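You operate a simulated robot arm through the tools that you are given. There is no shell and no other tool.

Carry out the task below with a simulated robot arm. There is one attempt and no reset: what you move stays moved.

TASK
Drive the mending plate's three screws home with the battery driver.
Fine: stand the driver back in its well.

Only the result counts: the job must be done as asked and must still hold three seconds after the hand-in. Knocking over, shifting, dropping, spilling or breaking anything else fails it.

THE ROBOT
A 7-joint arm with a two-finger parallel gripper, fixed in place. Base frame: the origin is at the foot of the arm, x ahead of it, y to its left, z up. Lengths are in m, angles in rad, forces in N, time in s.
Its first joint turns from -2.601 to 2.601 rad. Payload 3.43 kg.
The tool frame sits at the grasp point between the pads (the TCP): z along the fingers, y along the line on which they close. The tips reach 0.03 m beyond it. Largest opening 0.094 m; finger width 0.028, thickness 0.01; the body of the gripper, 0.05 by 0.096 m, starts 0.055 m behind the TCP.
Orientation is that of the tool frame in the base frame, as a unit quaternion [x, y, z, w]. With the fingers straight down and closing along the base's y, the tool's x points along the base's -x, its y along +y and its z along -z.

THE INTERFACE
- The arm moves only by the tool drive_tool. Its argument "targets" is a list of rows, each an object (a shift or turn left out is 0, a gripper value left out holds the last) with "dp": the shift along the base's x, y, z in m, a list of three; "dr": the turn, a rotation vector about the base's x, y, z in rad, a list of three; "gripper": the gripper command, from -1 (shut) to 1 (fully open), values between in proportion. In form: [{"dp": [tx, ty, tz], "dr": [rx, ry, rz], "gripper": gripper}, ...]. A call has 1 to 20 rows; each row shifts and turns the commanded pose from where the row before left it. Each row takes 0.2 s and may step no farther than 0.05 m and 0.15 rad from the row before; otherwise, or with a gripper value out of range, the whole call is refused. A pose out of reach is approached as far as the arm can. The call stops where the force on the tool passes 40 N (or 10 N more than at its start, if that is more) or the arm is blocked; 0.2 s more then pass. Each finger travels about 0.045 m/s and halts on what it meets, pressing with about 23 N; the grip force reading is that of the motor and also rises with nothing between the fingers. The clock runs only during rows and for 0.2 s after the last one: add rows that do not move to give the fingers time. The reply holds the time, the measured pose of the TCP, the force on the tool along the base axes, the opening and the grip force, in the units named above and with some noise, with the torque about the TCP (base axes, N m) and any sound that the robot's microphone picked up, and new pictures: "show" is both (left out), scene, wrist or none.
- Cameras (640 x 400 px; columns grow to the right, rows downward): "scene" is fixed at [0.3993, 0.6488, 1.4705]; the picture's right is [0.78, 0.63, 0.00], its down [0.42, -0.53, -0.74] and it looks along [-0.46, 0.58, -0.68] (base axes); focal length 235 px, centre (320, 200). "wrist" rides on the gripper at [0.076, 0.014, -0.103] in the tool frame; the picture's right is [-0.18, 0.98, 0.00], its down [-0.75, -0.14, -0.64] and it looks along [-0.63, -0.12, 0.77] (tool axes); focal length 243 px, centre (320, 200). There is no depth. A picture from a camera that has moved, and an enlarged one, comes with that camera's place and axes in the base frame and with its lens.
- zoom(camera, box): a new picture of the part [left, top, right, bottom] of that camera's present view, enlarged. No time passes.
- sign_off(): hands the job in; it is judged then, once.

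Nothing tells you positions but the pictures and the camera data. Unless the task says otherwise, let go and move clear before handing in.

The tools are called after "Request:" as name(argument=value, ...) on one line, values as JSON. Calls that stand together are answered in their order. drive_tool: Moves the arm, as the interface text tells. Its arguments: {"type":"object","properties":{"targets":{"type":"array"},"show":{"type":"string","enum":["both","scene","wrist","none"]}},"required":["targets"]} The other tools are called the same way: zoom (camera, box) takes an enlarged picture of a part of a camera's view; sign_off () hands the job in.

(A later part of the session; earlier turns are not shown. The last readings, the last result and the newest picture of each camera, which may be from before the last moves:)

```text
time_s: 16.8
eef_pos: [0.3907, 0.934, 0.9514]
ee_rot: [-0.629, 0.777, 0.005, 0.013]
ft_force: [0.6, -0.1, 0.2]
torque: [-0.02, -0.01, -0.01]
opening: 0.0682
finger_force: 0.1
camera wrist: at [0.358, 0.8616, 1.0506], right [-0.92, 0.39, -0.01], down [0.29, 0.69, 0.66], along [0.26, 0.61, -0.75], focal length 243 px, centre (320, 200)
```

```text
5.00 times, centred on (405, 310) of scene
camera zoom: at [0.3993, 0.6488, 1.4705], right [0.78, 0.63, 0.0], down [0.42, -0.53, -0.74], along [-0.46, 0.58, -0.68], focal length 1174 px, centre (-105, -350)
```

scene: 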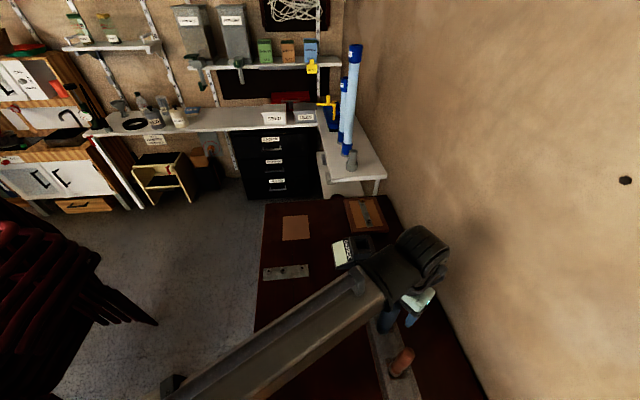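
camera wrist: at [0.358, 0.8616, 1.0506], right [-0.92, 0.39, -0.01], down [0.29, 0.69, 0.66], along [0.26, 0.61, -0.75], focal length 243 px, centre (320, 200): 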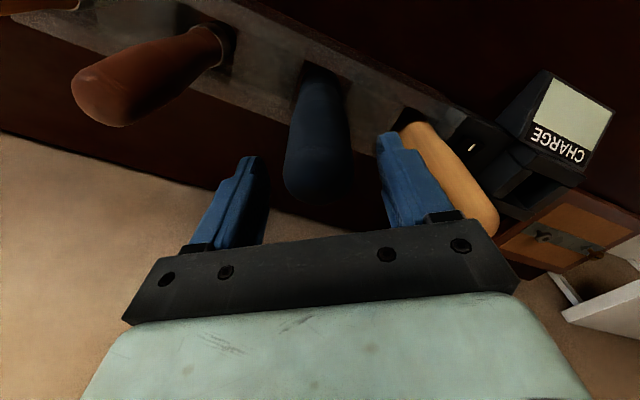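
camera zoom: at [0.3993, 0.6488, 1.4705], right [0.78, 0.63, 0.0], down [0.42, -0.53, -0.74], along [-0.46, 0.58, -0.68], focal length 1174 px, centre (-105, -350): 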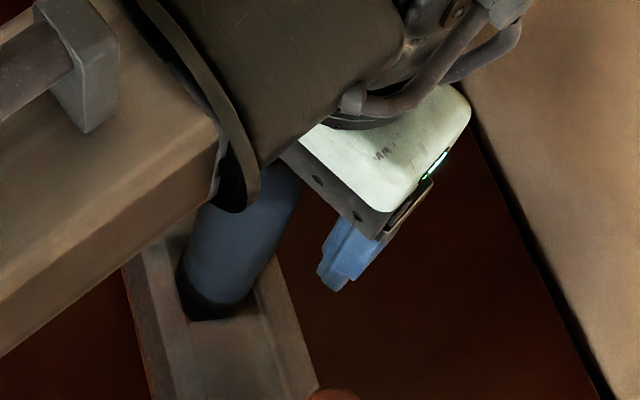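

Fingers are straddling the blue handle and it's centred. I'll descend to a mid-handle grasp height and close.

Request:
drive_tool(targets=[{"dp": [0, 0, -0.012]}, {"dp": [0, 0, -0.012]}, {"dp": [0, 0, -0.012]}, {"dp": [0, 0, -0.007]}, {"dp": [0, 0, 0]}], show="both")

```text
time_s: 18.0
eef_pos: [0.3892, 0.933, 0.9111]
ee_rot: [-0.628, 0.778, 0.005, 0.015]
ft_force: [-3.6, -0.9, 37.7]
torque: [-0.62, 0.44, -0.06]
opening: 0.068
finger_force: 0.0
camera wrist: at [0.357, 0.8604, 1.0103], right [-0.92, 0.39, -0.01], down [0.29, 0.69, 0.67], along [0.26, 0.61, -0.75], focal length 243 px, centre (320, 200)
```

scene: 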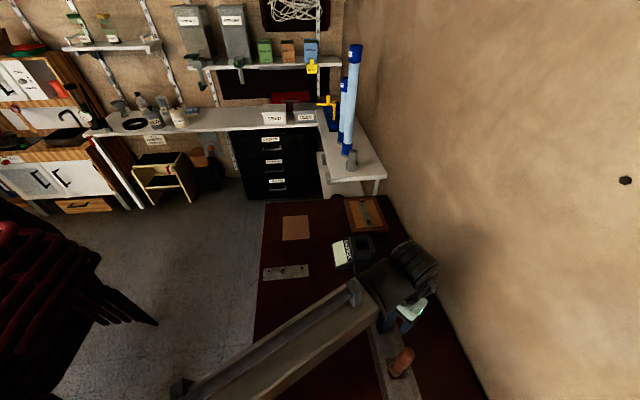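
wrist: 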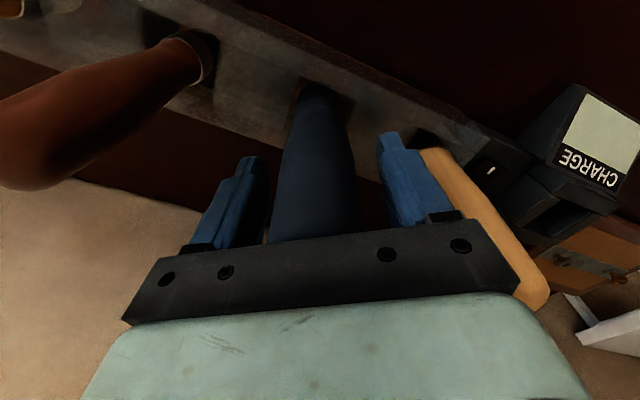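

The palm touched the handle's top at z≈0.966, and the torque says the handle axis sits about 1.6 cm nearer the base than I aimed. I'll lift off a little, re-centre, and then close.

Request:
drive_tool(targets=[{"dp": [0, 0, 0.008]}, {"dp": [0, 0, 0.006]}, {"dp": [-0.004, -0.008, 0.0]}, {"dp": [-0.003, -0.007, 0.0]}, {"dp": [0, 0, 0]}], show="wrist")

Request:
zoom(camera="wrist", box=[180, 60, 460, 240])

```text
time_s: 19.2
eef_pos: [0.3817, 0.9187, 0.9207]
ee_rot: [-0.629, 0.778, 0.005, 0.014]
ft_force: [0.1, 0.3, 0.3]
torque: [0.01, -0.02, -0.03]
opening: 0.0681
finger_force: 0.0
camera wrist: at [0.3508, 0.8464, 1.0211], right [-0.92, 0.39, -0.01], down [0.29, 0.69, 0.66], along [0.26, 0.61, -0.75], focal length 243 px, centre (320, 200)
```

wrist: 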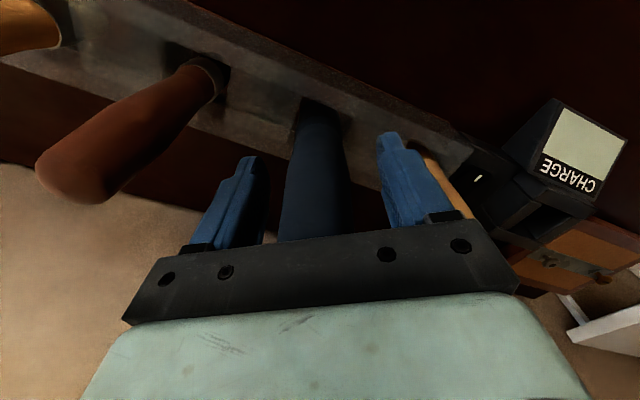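

```text
2.22 times, centred on (320, 150) of wrist
camera zoom: at [0.3508, 0.8464, 1.0211], right [-0.92, 0.39, -0.01], down [0.29, 0.69, 0.66], along [0.26, 0.61, -0.75], focal length 539 px, centre (320, 311)
```

zoom: 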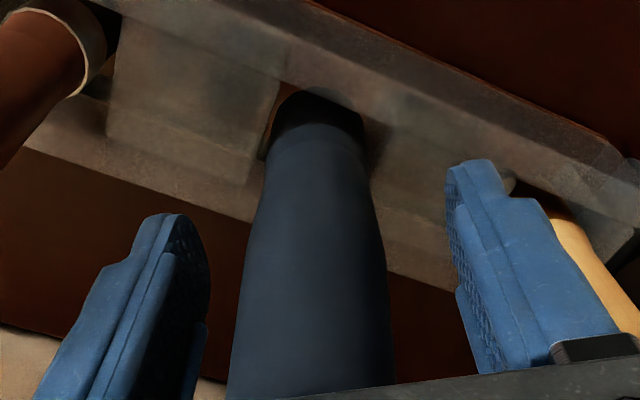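

Request:
drive_tool(targets=[{"dp": [0, 0, 0], "gripper": -1}, {"dp": [0, 0, 0]}, {"dp": [0, 0, 0]}, {"dp": [0, 0, 0]}, {"dp": [0, 0, 0]}], show="wrist")

Request:
zoom(camera="wrist", box=[180, 60, 460, 240])

```text
time_s: 20.4
eef_pos: [0.382, 0.919, 0.9208]
ee_rot: [-0.629, 0.777, 0.005, 0.014]
ft_force: [3.0, 0.6, 0.7]
torque: [-0.06, -0.24, 0.01]
opening: 0.0367
finger_force: 22.9
camera wrist: at [0.3512, 0.8464, 1.0212], right [-0.92, 0.39, -0.01], down [0.29, 0.69, 0.66], along [0.26, 0.61, -0.75], focal length 243 px, centre (320, 200)
```

wrist: 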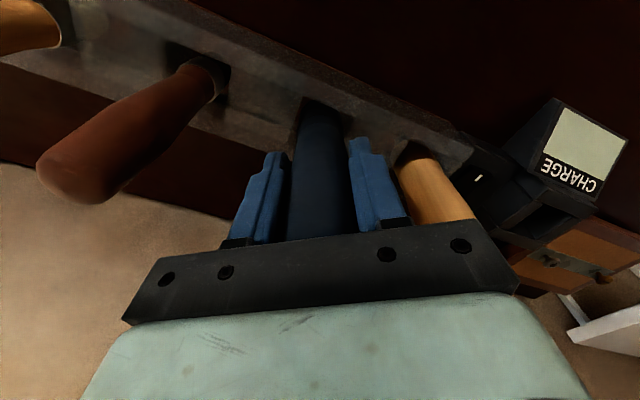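

```text
2.22 times, centred on (320, 150) of wrist
camera zoom: at [0.3512, 0.8464, 1.0212], right [-0.92, 0.39, -0.01], down [0.29, 0.69, 0.66], along [0.26, 0.61, -0.75], focal length 539 px, centre (320, 311)
```

zoom: 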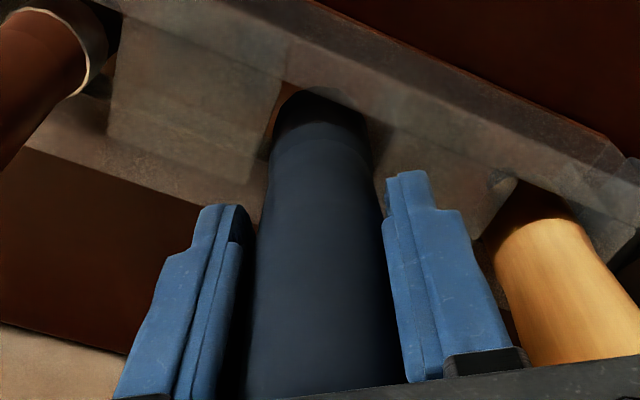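

Grip is firm at 0.0367 m and 23 N. The seated pose to return to is TCP (0.382, 0.919, 0.9208). Now I'll lift straight up.

Request:
drive_tool(targets=[{"dp": [0, 0, 0.01]}, {"dp": [0, 0, 0.015]}, {"dp": [0, 0, 0.02]}, {"dp": [0, 0, 0.02]}, {"dp": [0, 0, 0.02]}, {"dp": [0, 0, 0.02]}, {"dp": [0, 0, 0.02]}, {"dp": [0, 0, 0.01]}, {"dp": [0, 0, 0]}], show="both")

```text
time_s: 22.4
eef_pos: [0.3833, 0.9195, 1.0575]
ee_rot: [-0.629, 0.778, 0.004, 0.013]
ft_force: [-1.1, -0.2, -2.6]
torque: [-0.01, 0.0, 0.02]
opening: 0.0365
finger_force: 23.3
camera wrist: at [0.3513, 0.846, 1.1558], right [-0.92, 0.39, -0.01], down [0.29, 0.69, 0.66], along [0.26, 0.61, -0.75], focal length 243 px, centre (320, 200)
```

scene: 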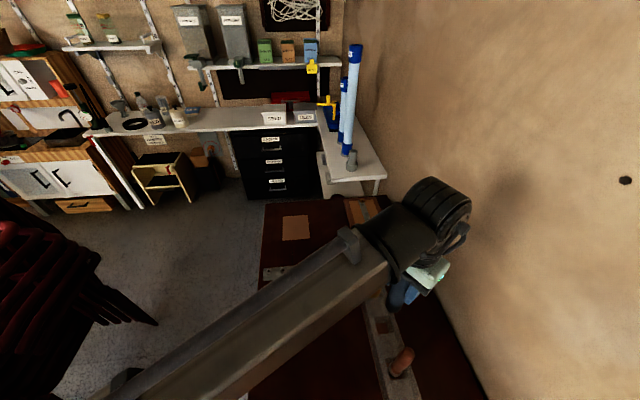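
wrist: 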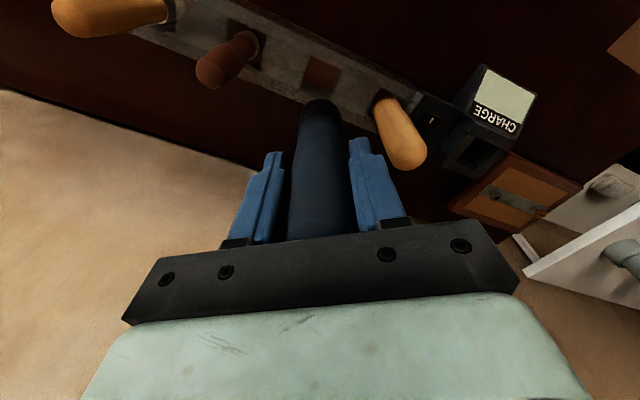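

Request:
zoom(camera="wrist", box=[220, 40, 440, 240])

Request:
zoom(camera="scene", box=[360, 250, 450, 350])

```text
2.00 times, centred on (330, 140) of wrist
camera zoom: at [0.3513, 0.846, 1.1558], right [-0.92, 0.39, -0.01], down [0.29, 0.69, 0.66], along [0.26, 0.61, -0.75], focal length 485 px, centre (300, 320)
```

zoom: 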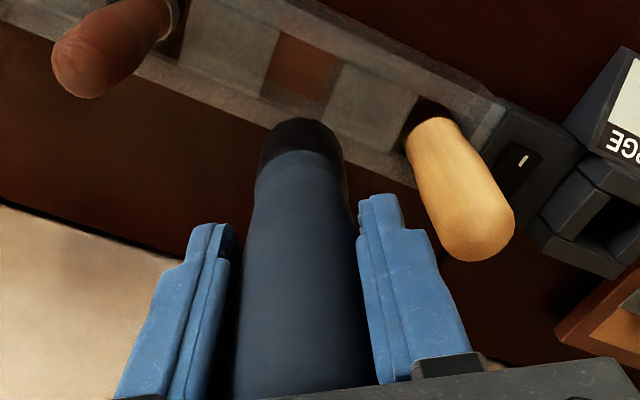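

```text
4.00 times, centred on (405, 300) of scene
camera zoom: at [0.3993, 0.6488, 1.4705], right [0.78, 0.63, 0.0], down [0.42, -0.53, -0.74], along [-0.46, 0.58, -0.68], focal length 939 px, centre (-20, -200)
```

zoom: 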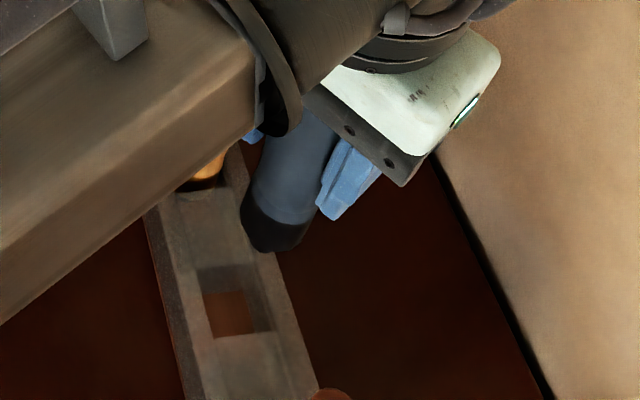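

The driver is out, showing a blue body with a black collar. I'll raise it higher and carry it into the scene camera's view to inspect the bit end.

Request:
drive_tool(targets=[{"dp": [0, 0, 0.015]}, {"dp": [0, -0.01, 0.02]}, {"dp": [-0.01, -0.015, 0.02]}, {"dp": [-0.02, -0.015, 0.01]}, {"dp": [-0.03, -0.01, 0]}, {"dp": [-0.03, -0.005, 0]}, {"dp": [-0.03, 0, 0]}, {"dp": [-0.03, 0, 0]}, {"dp": [-0.03, 0, 0]}, {"dp": [-0.03, 0, 0]}, {"dp": [-0.02, 0, 0]}, {"dp": [0, 0, 0]}], show="both")

```text
time_s: 25.0
eef_pos: [0.153, 0.8644, 1.1216]
ee_rot: [-0.628, 0.778, 0.004, 0.013]
ft_force: [-1.0, 0.3, -2.9]
torque: [-0.03, -0.01, 0.02]
opening: 0.0366
finger_force: 23.6
camera wrist: at [0.1207, 0.7915, 1.221], right [-0.92, 0.39, -0.01], down [0.29, 0.69, 0.66], along [0.26, 0.61, -0.75], focal length 243 px, centre (320, 200)
```

scene: 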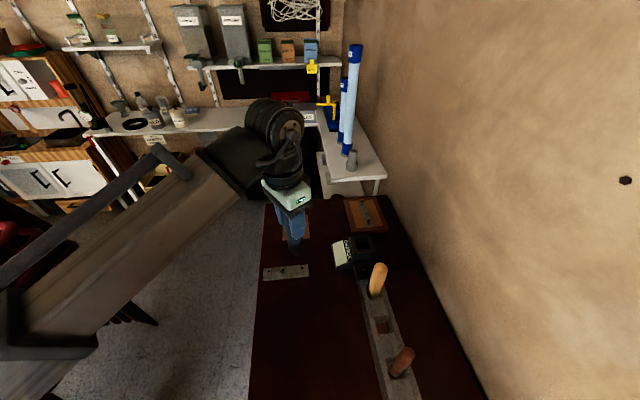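
wrist: 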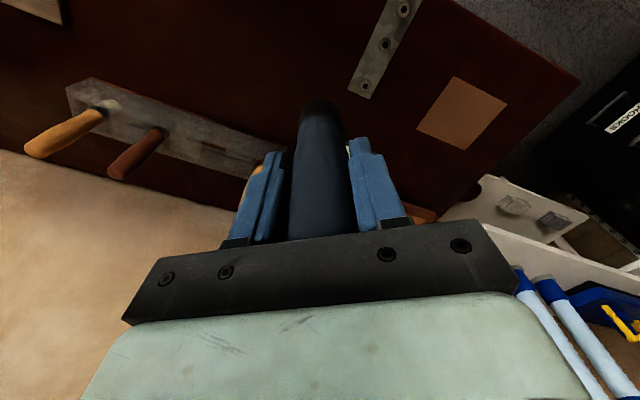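

Request:
zoom(camera="scene", box=[250, 170, 350, 290])

Request:
zoom(camera="wrist", box=[220, 60, 420, 240])

Request:
zoom(camera="scene", box=[360, 295, 410, 345])

```text
3.33 times, centred on (300, 230) of scene
camera zoom: at [0.3993, 0.6488, 1.4705], right [0.78, 0.63, 0.0], down [0.42, -0.53, -0.74], along [-0.46, 0.58, -0.68], focal length 782 px, centre (387, 100)
```

zoom: 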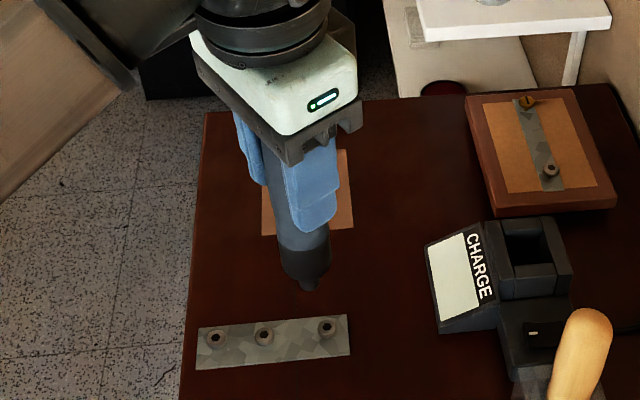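

```text
2.22 times, centred on (320, 150) of wrist
camera zoom: at [0.1207, 0.7915, 1.221], right [-0.92, 0.39, -0.01], down [0.29, 0.69, 0.66], along [0.26, 0.61, -0.75], focal length 539 px, centre (320, 311)
```

zoom: 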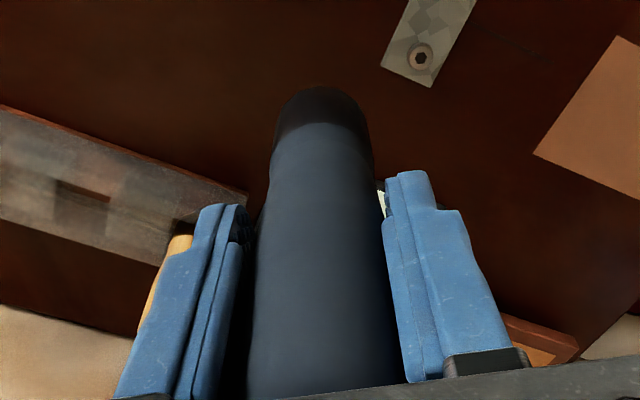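

```text
8.00 times, centred on (385, 320) of scene
camera zoom: at [0.3993, 0.6488, 1.4705], right [0.78, 0.63, 0.0], down [0.42, -0.53, -0.74], along [-0.46, 0.58, -0.68], focal length 1878 px, centre (-200, -760)
```

zoom: 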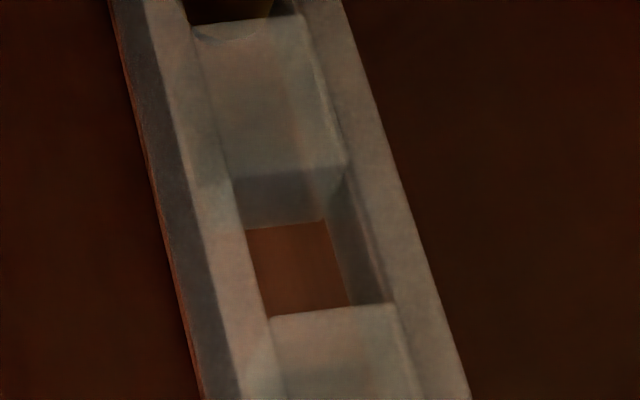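

Request:
zoom(camera="scene", box=[280, 215, 330, 265])

```text
8.00 times, centred on (305, 240) of scene
camera zoom: at [0.3993, 0.6488, 1.4705], right [0.78, 0.63, 0.0], down [0.42, -0.53, -0.74], along [-0.46, 0.58, -0.68], focal length 1878 px, centre (440, -120)
```

zoom: 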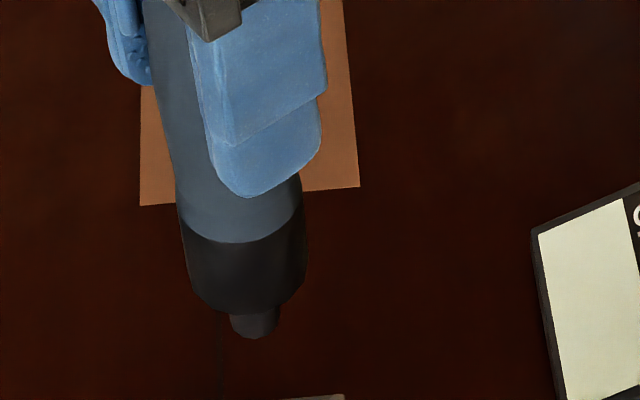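

The tool has a black nose with a small stub, which fits a battery driver. I'll tilt the tip toward the scene camera to see what bit, if any, it carries.

Request:
drive_tool(targets=[{"dp": [0, 0, 0.01], "dr": [-0.08, -0.064, 0]}, {"dp": [0, 0, 0.01], "dr": [-0.1, -0.08, 0]}, {"dp": [0, 0, 0.01], "dr": [-0.1, -0.08, 0]}, {"dp": [0, 0, 0.0], "dr": [-0.1, -0.08, 0]}, {"dp": [0, 0, 0.0], "dr": [-0.1, -0.08, 0]}, {"dp": [0, 0, 0]}], show="scene")

Request:
zoom(camera="scene", box=[270, 190, 350, 260])

```text
time_s: 25.6
eef_pos: [0.156, 0.8707, 1.1251]
ee_rot: [-0.625, 0.775, -0.09, 0.027]
ft_force: [-0.2, 0.3, -4.1]
torque: [0.01, -0.04, 0.01]
opening: 0.0366
finger_force: 22.9
out of reach, approached as far as the arm can: row 2, 3
stopped in row 3: the force on the tool passed its limit at 48 N (the readings are from after the stop); the commanded pose is now the measured one
```

scene: 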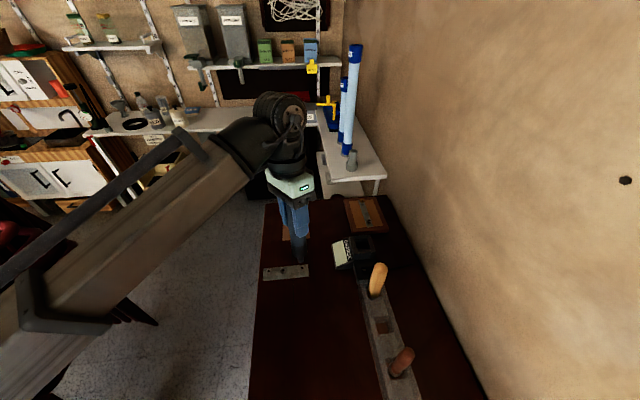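

```text
5.71 times, centred on (310, 225) of scene
camera zoom: at [0.3993, 0.6488, 1.4705], right [0.78, 0.63, 0.0], down [0.42, -0.53, -0.74], along [-0.46, 0.58, -0.68], focal length 1341 px, centre (377, 57)
```

zoom: 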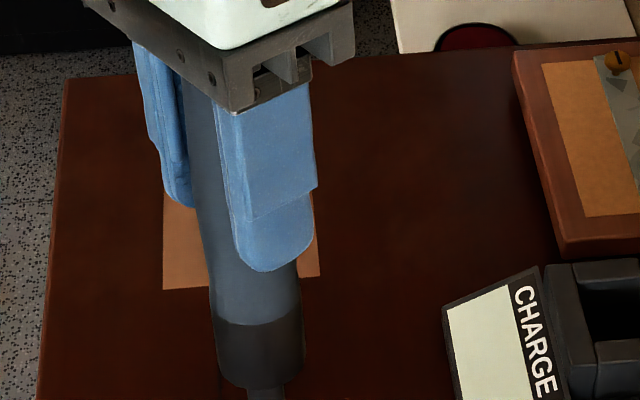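

Request:
zoom(camera="scene", box=[280, 235, 320, 275])

```text
10.00 times, centred on (300, 255) of scene
camera zoom: at [0.3993, 0.6488, 1.4705], right [0.78, 0.63, 0.0], down [0.42, -0.53, -0.74], along [-0.46, 0.58, -0.68], focal length 2347 px, centre (520, -350)
```

zoom: 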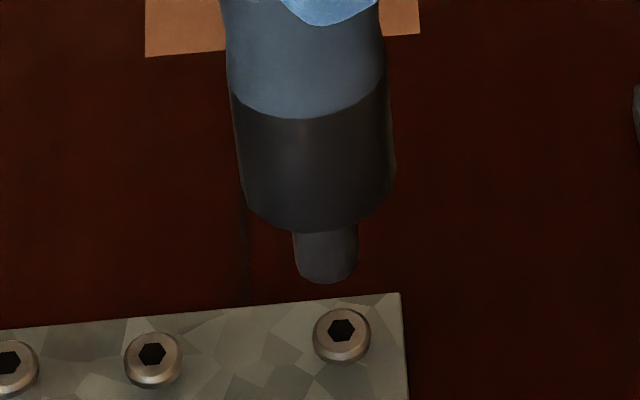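

The driver nose appears to end in a plain stub, wider than the screw sockets, so I can't confirm it carries a bit. The two small items in the blue tray might be bits or spare screws. I'll straighten the driver and look at the tray before touching any screw.

Request:
drive_tool(targets=[{"dp": [0, 0, 0], "dr": [0.03, 0.044, 0]}, {"dp": [0, -0.01, 0], "dr": [0.04, 0.06, 0]}, {"dp": [0.01, -0.015, 0], "dr": [0.036, 0.05, -0.03]}, {"dp": [0.015, -0.02, 0], "dr": [0, 0, -0.05]}, {"dp": [0.02, -0.025, 0], "dr": [0, 0, -0.06]}, {"dp": [0.02, -0.025, 0], "dr": [0, 0, -0.06]}, {"dp": [0.02, -0.025, 0], "dr": [0, 0, -0.06]}, {"dp": [0.02, -0.025, 0], "dr": [0, 0, -0.06]}, {"dp": [0.02, -0.025, 0], "dr": [0, 0, -0.06]}, {"dp": [0.02, -0.025, 0], "dr": [0, 0, -0.06]}, {"dp": [0.02, -0.025, 0], "dr": [0, 0, -0.06]}, {"dp": [0.02, -0.025, 0], "dr": [0, 0, -0.06]}], show="both")

```text
time_s: 28.2
eef_pos: [0.3414, 0.6259, 1.1231]
ee_rot: [-0.388, 0.922, -0.001, -0.001]
ft_force: [0.5, -0.6, -3.1]
torque: [-0.05, 0.03, 0.01]
opening: 0.0362
finger_force: 23.7
camera wrist: at [0.278, 0.5827, 1.2253], right [-0.57, 0.82, 0.0], down [0.63, 0.44, 0.64], along [0.53, 0.37, -0.77], focal length 243 px, centre (320, 200)
```

scene: 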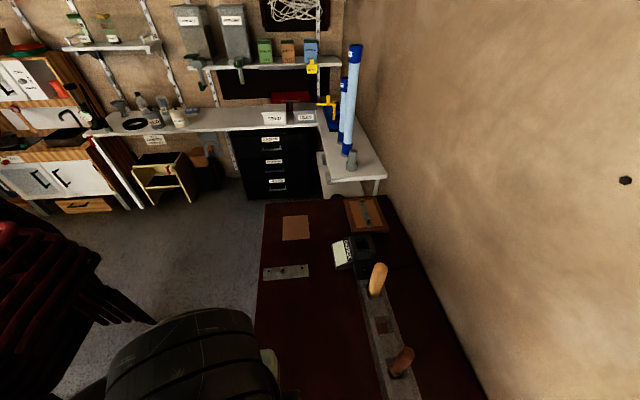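
wrist: 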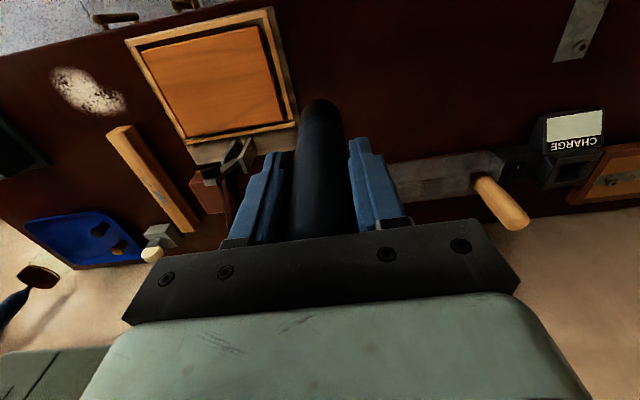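

Request:
zoom(camera="wrist", box=[10, 190, 190, 290])

Request:
zoom(camera="wrist", box=[500, 70, 640, 210])

```text
3.56 times, centred on (100, 240) of wrist
camera zoom: at [0.278, 0.5827, 1.2253], right [-0.57, 0.82, 0.0], down [0.63, 0.44, 0.64], along [0.53, 0.37, -0.77], focal length 863 px, centre (1102, 58)
```

zoom: 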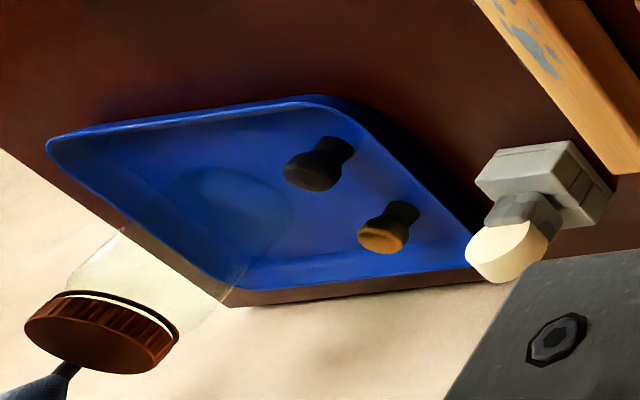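

```text
2.86 times, centred on (570, 140) of wrist
camera zoom: at [0.278, 0.5827, 1.2253], right [-0.57, 0.82, 0.0], down [0.63, 0.44, 0.64], along [0.53, 0.37, -0.77], focal length 693 px, centre (-394, 371)
```

zoom: 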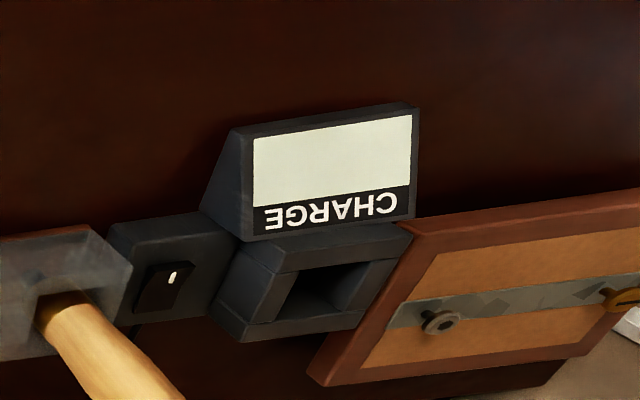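

The two tray items are ~3 cm knobs, so they aren't bits. The charger does have a rocker switch, which may matter if the driver's battery turns out to be flat. From two views, the screws are at about S1 (0.027, 0.857), S2 (0.060, 0.888) and S3 (0.102, 0.932), with heads near z≈0.80. I'll carry the driver over S3.

Request:
drive_tool(targets=[{"dp": [-0.01, 0.0128, 0], "dr": [0, 0, 0.03]}, {"dp": [-0.02, 0.0256, 0], "dr": [0, 0, 0.05]}, {"dp": [-0.02, 0.0256, 0], "dr": [0, 0, 0.05]}, {"dp": [-0.02, 0.0256, 0], "dr": [0, 0, 0.05]}, {"dp": [-0.02, 0.0256, -0.005], "dr": [0, 0, 0.05]}, {"dp": [-0.02, 0.0256, -0.005], "dr": [0, 0, 0.05]}, {"dp": [-0.02, 0.0256, -0.005], "dr": [0, 0, 0.05]}, {"dp": [-0.02, 0.0256, -0.005], "dr": [0, 0, 0.05]}, {"dp": [-0.02, 0.0256, -0.005], "dr": [0, 0, 0.05]}, {"dp": [-0.02, 0.0256, -0.005], "dr": [0, 0, 0.05]}, {"dp": [-0.02, 0.0256, -0.005], "dr": [0.012, -0.008, 0.05]}, {"dp": [-0.02, 0.0256, -0.005], "dr": [0.012, -0.008, 0.035]}, {"dp": [-0.01, 0.012, 0], "dr": [0, 0, 0]}, {"dp": [0, 0, 0], "dr": [0, 0, 0]}], show="both")

Request:
zoom(camera="scene", box=[255, 180, 345, 290])

```text
time_s: 31.2
eef_pos: [0.1012, 0.9325, 1.0834]
ee_rot: [-0.63, 0.777, 0.005, 0.013]
ft_force: [-0.7, 0.4, -3.1]
torque: [-0.01, 0.03, 0.01]
opening: 0.0365
finger_force: 22.6
camera wrist: at [0.0695, 0.8604, 1.1834], right [-0.92, 0.38, -0.01], down [0.28, 0.69, 0.66], along [0.26, 0.61, -0.75], focal length 243 px, centre (320, 200)
```

scene: 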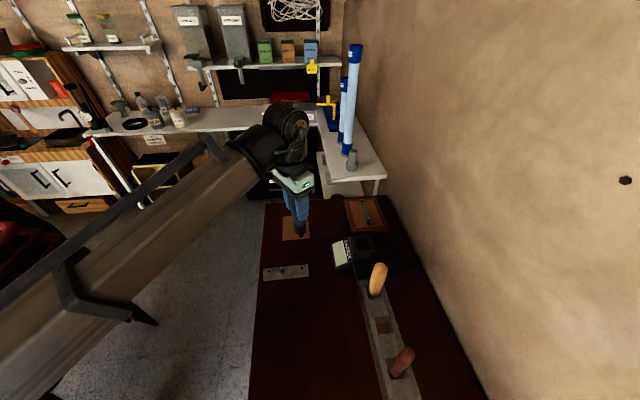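
wrist: 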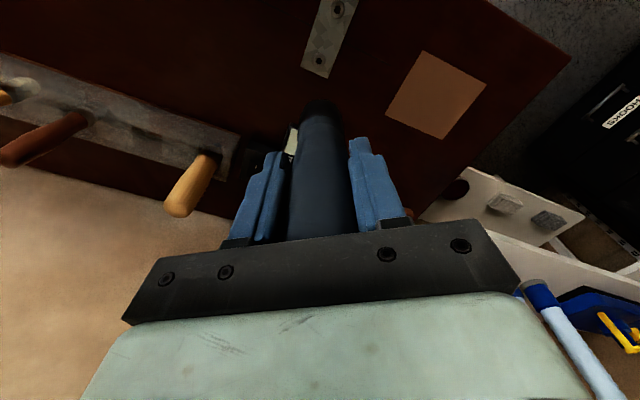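

```text
3.64 times, centred on (300, 235) of scene
camera zoom: at [0.3993, 0.6488, 1.4705], right [0.78, 0.63, 0.0], down [0.42, -0.53, -0.74], along [-0.46, 0.58, -0.68], focal length 854 px, centre (393, 73)
```

zoom: 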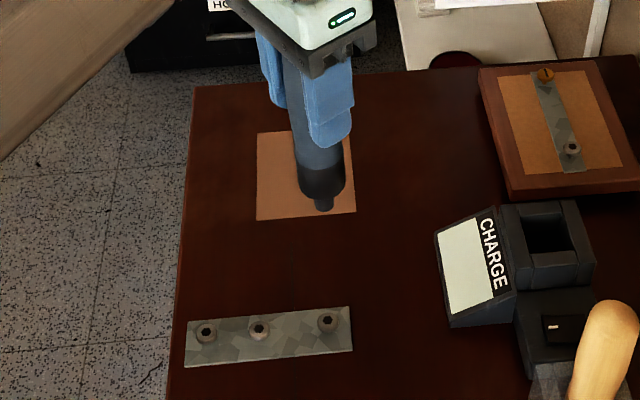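

Request:
zoom(camera="scene", box=[280, 210, 312, 242])

```text
12.50 times, centred on (296, 226) of scene
camera zoom: at [0.3993, 0.6488, 1.4705], right [0.78, 0.63, 0.0], down [0.42, -0.53, -0.74], along [-0.46, 0.58, -0.68], focal length 2934 px, centre (620, -125)
```

zoom: 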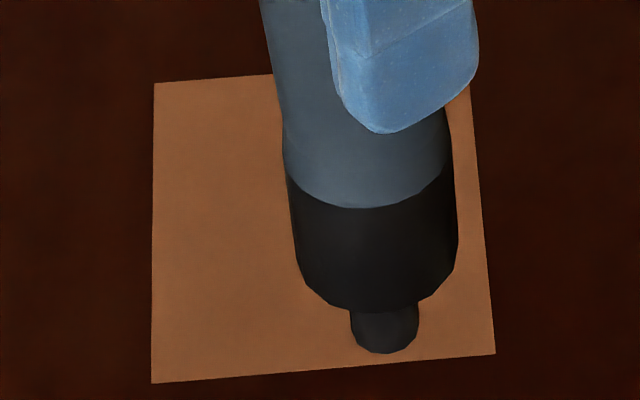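

No bit sticks out past the ~13 mm nose stub that I can see, though a short one could be hidden underneath it. I'll lower the driver to just above S3 and compare the tip with the screw head in the scene view.

Request:
drive_tool(targets=[{"dp": [0, 0, -0.015]}, {"dp": [0, 0, -0.02]}, {"dp": [0, 0, -0.02]}, {"dp": [0, 0, -0.02]}, {"dp": [0, 0, -0.02]}, {"dp": [0, 0, -0.02]}, {"dp": [0, 0, -0.01]}, {"dp": [0, 0, 0]}], show="both")

Request:
zoom(camera="scene", box=[260, 240, 320, 290])

```text
time_s: 33.0
eef_pos: [0.1013, 0.9326, 0.9585]
ee_rot: [-0.629, 0.777, 0.004, 0.013]
ft_force: [-0.1, -0.1, -2.9]
torque: [-0.01, 0.01, 0.01]
opening: 0.0363
finger_force: 23.1
camera wrist: at [0.0698, 0.8602, 1.058], right [-0.92, 0.38, -0.01], down [0.28, 0.69, 0.66], along [0.26, 0.61, -0.75], focal length 243 px, centre (320, 200)
```

scene: 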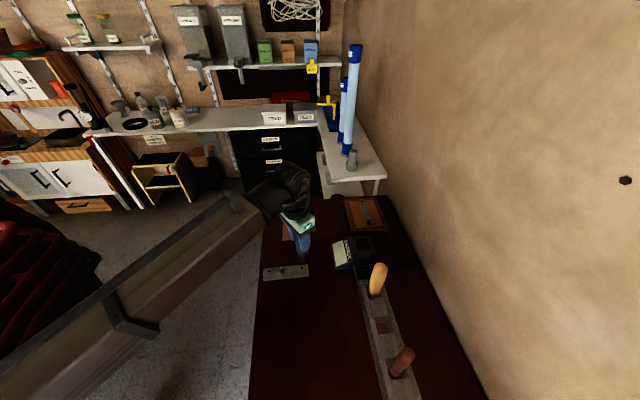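
wrist: 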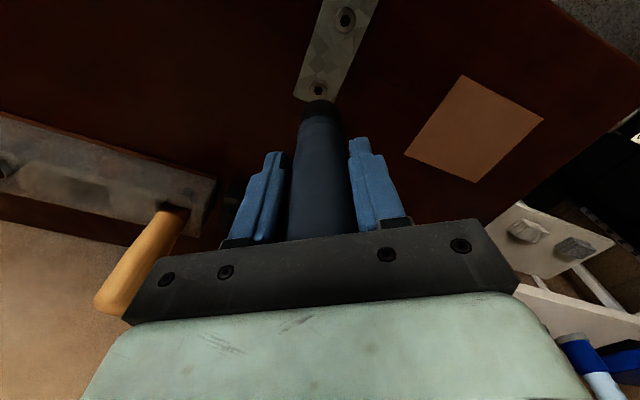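

```text
8.00 times, centred on (290, 265) of scene
camera zoom: at [0.3993, 0.6488, 1.4705], right [0.78, 0.63, 0.0], down [0.42, -0.53, -0.74], along [-0.46, 0.58, -0.68], focal length 1878 px, centre (560, -320)
```

zoom: 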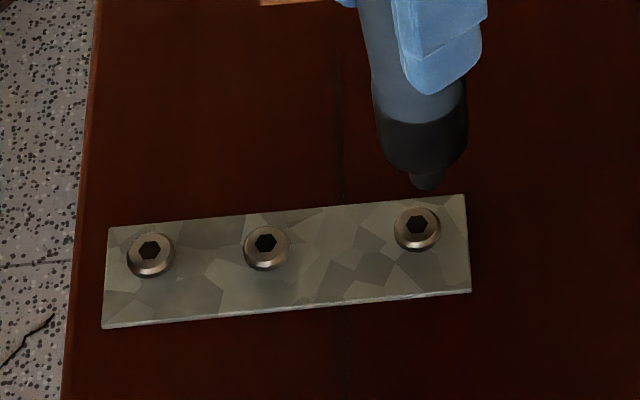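

Request:
zoom(camera="wrist", box=[260, 0, 400, 140])

Request:
zoom(camera="scene", box=[295, 250, 325, 280])

```text
2.86 times, centred on (330, 70) of wrist
camera zoom: at [0.0698, 0.8602, 1.058], right [-0.92, 0.38, -0.01], down [0.28, 0.69, 0.66], along [0.26, 0.61, -0.75], focal length 693 px, centre (291, 571)
```

zoom: 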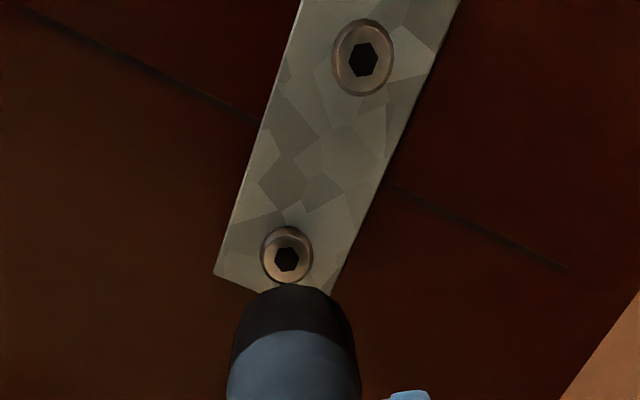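

```text
13.33 times, centred on (310, 265) of scene
camera zoom: at [0.3993, 0.6488, 1.4705], right [0.78, 0.63, 0.0], down [0.42, -0.53, -0.74], along [-0.46, 0.58, -0.68], focal length 3130 px, centre (453, -667)
```

zoom: 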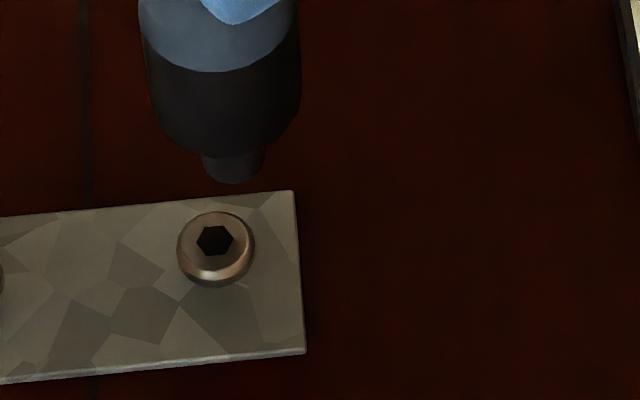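

The tip is offset roughly 9 mm too far in +y relative to S3. I'll shift over and check both views again.

Request:
drive_tool(targets=[{"dp": [0, -0.005, 0]}, {"dp": [0, -0.004, 0]}, {"dp": [0, 0, 0]}], show="none")

Request:
zoom(camera="wrist", box=[260, 0, 400, 140])

Request:
zoom(camera="scene", box=[295, 250, 325, 280])

```text
time_s: 33.8
eef_pos: [0.1018, 0.9237, 0.9592]
ee_rot: [-0.629, 0.777, 0.003, 0.012]
ft_force: [0.2, -0.5, -3.2]
torque: [-0.02, -0.01, 0.03]
opening: 0.0364
finger_force: 23.2
```

```text
2.86 times, centred on (330, 70) of wrist
camera zoom: at [0.0699, 0.8512, 1.0582], right [-0.92, 0.38, -0.01], down [0.28, 0.69, 0.66], along [0.26, 0.61, -0.75], focal length 693 px, centre (291, 571)
```

zoom: 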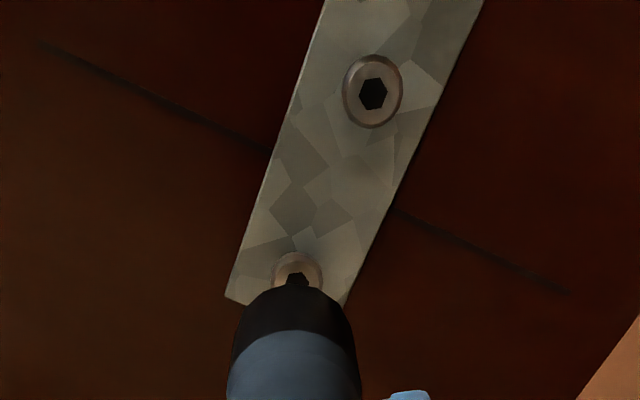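

```text
13.33 times, centred on (310, 265) of scene
camera zoom: at [0.3993, 0.6488, 1.4705], right [0.78, 0.63, 0.0], down [0.42, -0.53, -0.74], along [-0.46, 0.58, -0.68], focal length 3130 px, centre (453, -667)
```

zoom: 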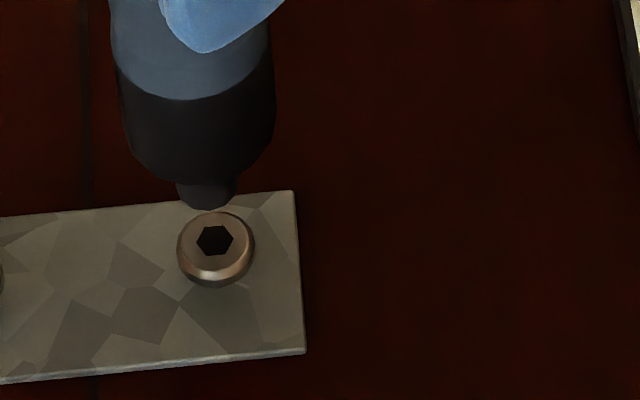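

Tip and S3 now line up in both views within about 1 mm. I'll lower gently onto the screw and listen for the motor.

Request:
drive_tool(targets=[{"dp": [0, 0.001, -0.005]}, {"dp": [0, 0, -0.005]}, {"dp": [0, 0, -0.003]}, {"dp": [0, 0, -0.002]}, {"dp": [0, 0, 0]}], show="none")

Request:
zoom(camera="scene", box=[295, 250, 325, 280])

Request:
zoom(camera="wrist", box=[260, 0, 400, 140])

```text
time_s: 35.0
eef_pos: [0.1018, 0.9252, 0.944]
ee_rot: [-0.629, 0.777, 0.004, 0.013]
ft_force: [-0.9, -0.3, -4.0]
torque: [0.02, -0.01, 0.01]
opening: 0.0361
finger_force: 23.5
```

```text
13.33 times, centred on (310, 265) of scene
camera zoom: at [0.3993, 0.6488, 1.4705], right [0.78, 0.63, 0.0], down [0.42, -0.53, -0.74], along [-0.46, 0.58, -0.68], focal length 3130 px, centre (453, -667)
```

zoom: 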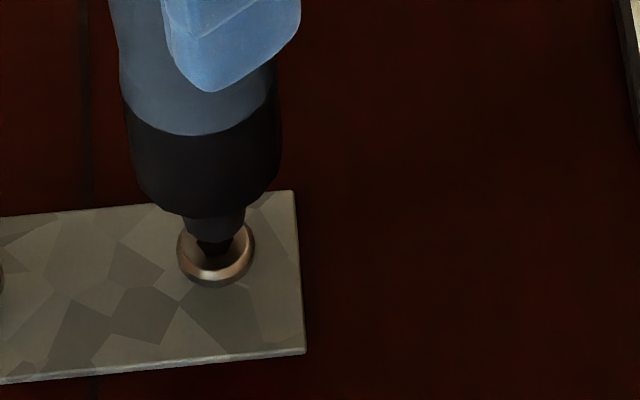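

```text
2.86 times, centred on (330, 70) of wrist
camera zoom: at [0.0699, 0.8523, 1.0431], right [-0.92, 0.38, -0.01], down [0.28, 0.69, 0.66], along [0.26, 0.61, -0.75], focal length 693 px, centre (291, 571)
```

zoom: 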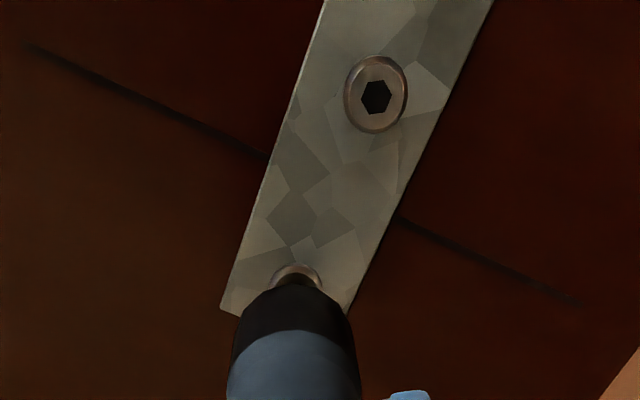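

Request:
drive_tool(targets=[{"dp": [0, 0, -0.002]}, {"dp": [0, 0, -0.002]}, {"dp": [0, 0, -0.002]}, {"dp": [0, 0, 0]}], show="none")

Request:
zoom(camera="scene", box=[295, 250, 325, 280])

```text
time_s: 36.0
eef_pos: [0.1017, 0.9251, 0.9371]
ee_rot: [-0.629, 0.777, 0.003, 0.013]
ft_force: [0.7, -0.2, -2.5]
torque: [-0.02, -0.03, 0.01]
opening: 0.0361
finger_force: 23.6
```

```text
13.33 times, centred on (310, 265) of scene
camera zoom: at [0.3993, 0.6488, 1.4705], right [0.78, 0.63, 0.0], down [0.42, -0.53, -0.74], along [-0.46, 0.58, -0.68], focal length 3130 px, centre (453, -667)
```

zoom: 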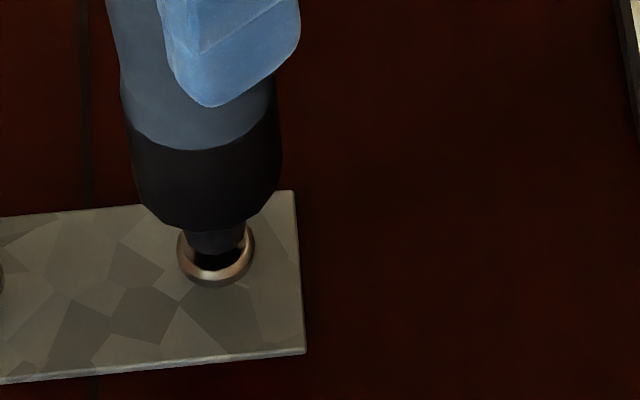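

Request:
drive_tool(targets=[{"dp": [0, 0, -0.002]}, {"dp": [0, 0, -0.001]}, {"dp": [0, 0, -0.001]}, {"dp": [0, 0, 0]}], show="none")

Request:
zoom(camera="scene", box=[295, 250, 325, 280])

```text
time_s: 37.0
eef_pos: [0.1017, 0.9251, 0.9334]
ee_rot: [-0.629, 0.777, 0.004, 0.013]
ft_force: [0.0, -0.1, -2.3]
torque: [-0.01, -0.01, -0.06]
opening: 0.0362
finger_force: 22.7
```

```text
13.33 times, centred on (310, 265) of scene
camera zoom: at [0.3993, 0.6488, 1.4705], right [0.78, 0.63, 0.0], down [0.42, -0.53, -0.74], along [-0.46, 0.58, -0.68], focal length 3130 px, centre (453, -667)
```

zoom: 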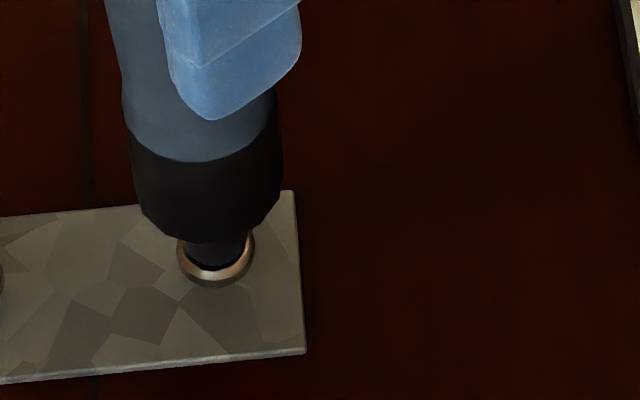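

Request:
drive_tool(targets=[{"dp": [0, 0, -0.001]}, {"dp": [0, 0, -0.001]}, {"dp": [0, 0, -0.001]}, {"dp": [0, 0, 0]}], show="none")

Request:
zoom(camera="scene", box=[295, 250, 325, 280])

```text
time_s: 38.0
eef_pos: [0.1013, 0.9253, 0.93]
ee_rot: [-0.63, 0.777, 0.004, 0.013]
ft_force: [0.0, 1.5, 2.9]
torque: [0.14, 0.0, -0.01]
opening: 0.0361
finger_force: 23.0
```

```text
13.33 times, centred on (310, 265) of scene
camera zoom: at [0.3993, 0.6488, 1.4705], right [0.78, 0.63, 0.0], down [0.42, -0.53, -0.74], along [-0.46, 0.58, -0.68], focal length 3130 px, centre (453, -667)
```

zoom: 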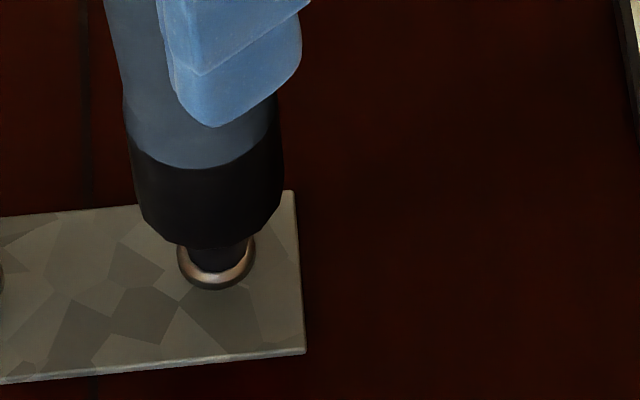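

Contact at TCP z≈0.930 with about 6 N. I'll press harder in small steps to see whether the driver starts.

Request:
drive_tool(targets=[{"dp": [0, 0, -0.001]}, {"dp": [0, 0, -0.001]}, {"dp": [0, 0, 0]}], show="none")

Request:
zoom(camera="scene", box=[295, 250, 325, 280])

```text
time_s: 38.8
eef_pos: [0.1018, 0.9244, 0.9288]
ee_rot: [-0.629, 0.777, 0.004, 0.013]
ft_force: [-0.1, 1.6, 2.9]
torque: [0.13, 0.06, -0.02]
opening: 0.036
finger_force: 23.4
```

```text
13.33 times, centred on (310, 265) of scene
camera zoom: at [0.3993, 0.6488, 1.4705], right [0.78, 0.63, 0.0], down [0.42, -0.53, -0.74], along [-0.46, 0.58, -0.68], focal length 3130 px, centre (453, -667)
```

zoom: 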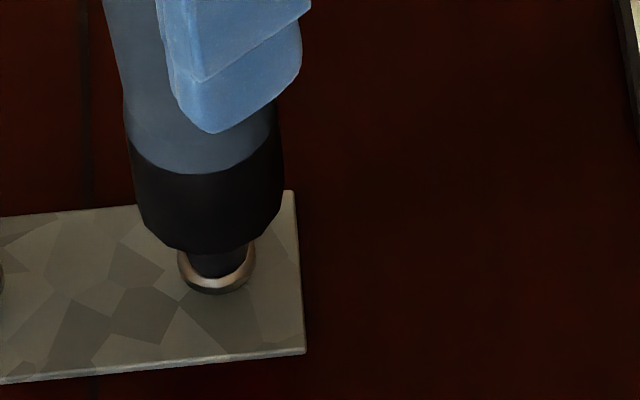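

The contact force stayed at ~6 N while the head moved down with the tip, so the screw appears to be going in. I'll continue following it.

Request:
drive_tool(targets=[{"dp": [0, 0, -0.001]}, {"dp": [0, 0, -0.001]}, {"dp": [0, 0, 0]}], show="none")

Request:
zoom(camera="scene", box=[260, 240, 320, 290])

```text
time_s: 39.6
eef_pos: [0.1012, 0.9242, 0.9264]
ee_rot: [-0.629, 0.777, 0.004, 0.013]
ft_force: [-0.2, 1.3, 3.1]
torque: [0.05, 0.07, -0.02]
opening: 0.0361
finger_force: 22.8
```

```text
8.00 times, centred on (290, 265) of scene
camera zoom: at [0.3993, 0.6488, 1.4705], right [0.78, 0.63, 0.0], down [0.42, -0.53, -0.74], along [-0.46, 0.58, -0.68], focal length 1878 px, centre (560, -320)
```

zoom: 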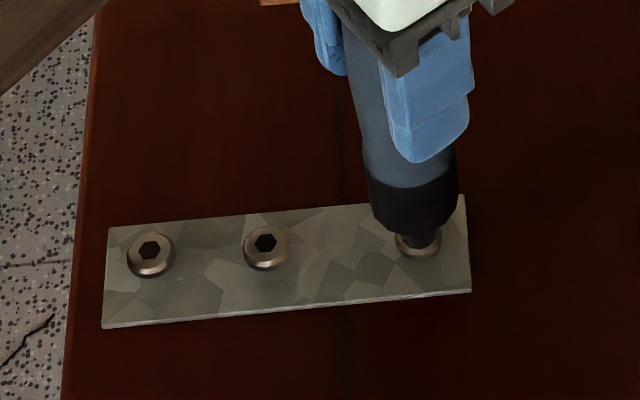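

Request:
drive_tool(targets=[{"dp": [0, 0, -0.001]}, {"dp": [0, 0, -0.001]}, {"dp": [0, 0, 0]}], show="none")

Request:
zoom(camera="scene", box=[295, 250, 325, 280])

```text
time_s: 40.4
eef_pos: [0.101, 0.924, 0.9248]
ee_rot: [-0.629, 0.777, 0.004, 0.013]
ft_force: [-2.4, 1.4, 3.0]
torque: [0.1, 0.16, -0.01]
opening: 0.0365
finger_force: 23.1
```

```text
13.33 times, centred on (310, 265) of scene
camera zoom: at [0.3993, 0.6488, 1.4705], right [0.78, 0.63, 0.0], down [0.42, -0.53, -0.74], along [-0.46, 0.58, -0.68], focal length 3130 px, centre (453, -667)
```

zoom: 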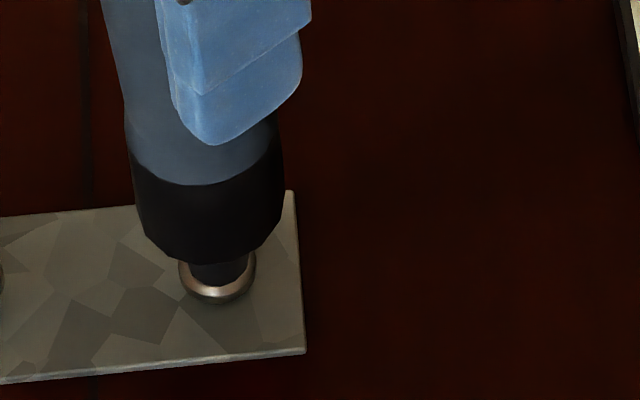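

Request:
drive_tool(targets=[{"dp": [0, 0, -0.001]}, {"dp": [0, 0, -0.001]}, {"dp": [0, 0, 0]}], show="none")

Request:
zoom(camera="scene", box=[295, 250, 325, 280])

```text
time_s: 41.2
eef_pos: [0.1014, 0.9251, 0.9226]
ee_rot: [-0.629, 0.777, 0.004, 0.013]
ft_force: [-1.1, -0.6, 2.9]
torque: [-0.03, 0.07, 0.0]
opening: 0.036
finger_force: 23.2
```

```text
13.33 times, centred on (310, 265) of scene
camera zoom: at [0.3993, 0.6488, 1.4705], right [0.78, 0.63, 0.0], down [0.42, -0.53, -0.74], along [-0.46, 0.58, -0.68], focal length 3130 px, centre (453, -667)
```

zoom: 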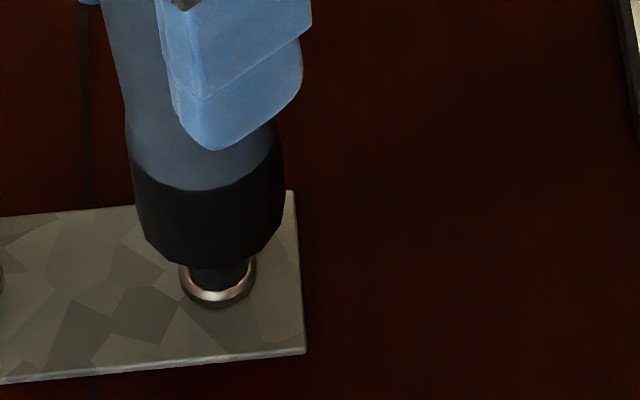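

Request:
drive_tool(targets=[{"dp": [0, 0, -0.001]}, {"dp": [0, 0, -0.001]}, {"dp": [0, 0, 0]}], show="none")

Request:
zoom(camera="scene", box=[295, 250, 325, 280])

```text
time_s: 42.0
eef_pos: [0.1016, 0.9239, 0.9211]
ee_rot: [-0.629, 0.777, 0.004, 0.014]
ft_force: [0.4, -2.0, 7.1]
torque: [-0.23, 0.06, -0.02]
opening: 0.0361
finger_force: 23.1
```

```text
13.33 times, centred on (310, 265) of scene
camera zoom: at [0.3993, 0.6488, 1.4705], right [0.78, 0.63, 0.0], down [0.42, -0.53, -0.74], along [-0.46, 0.58, -0.68], focal length 3130 px, centre (453, -667)
```

zoom: 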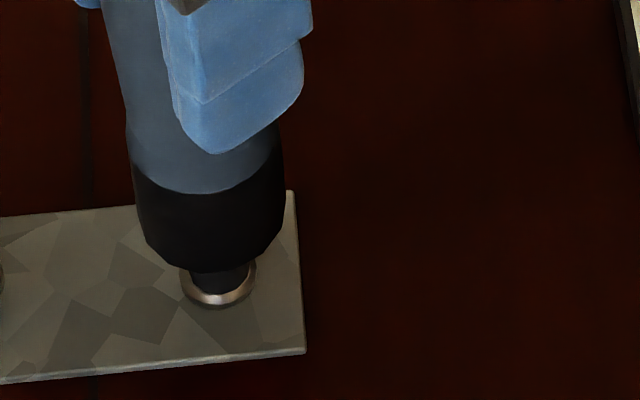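

Request:
drive_tool(targets=[{"dp": [0, 0, -0.001]}, {"dp": [0, 0, 0]}, {"dp": [0, 0, 0]}], show="none")

Request:
zoom(camera="scene", box=[295, 250, 325, 280])

```text
time_s: 42.8
eef_pos: [0.1011, 0.9254, 0.9198]
ee_rot: [-0.629, 0.777, 0.004, 0.014]
ft_force: [0.0, 0.2, 14.3]
torque: [0.08, -0.04, 0.0]
opening: 0.0358
finger_force: 22.5
```

```text
13.33 times, centred on (310, 265) of scene
camera zoom: at [0.3993, 0.6488, 1.4705], right [0.78, 0.63, 0.0], down [0.42, -0.53, -0.74], along [-0.46, 0.58, -0.68], focal length 3130 px, centre (453, -667)
```

zoom: 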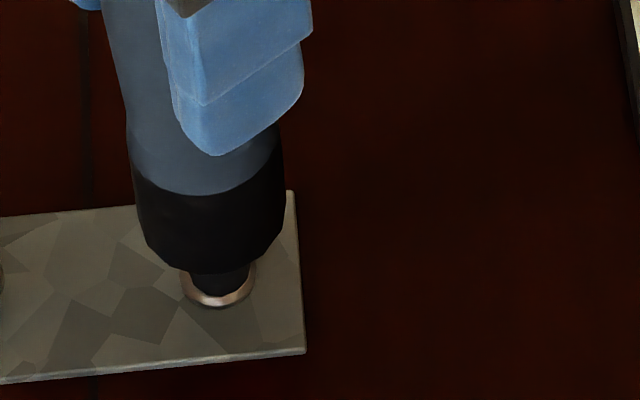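

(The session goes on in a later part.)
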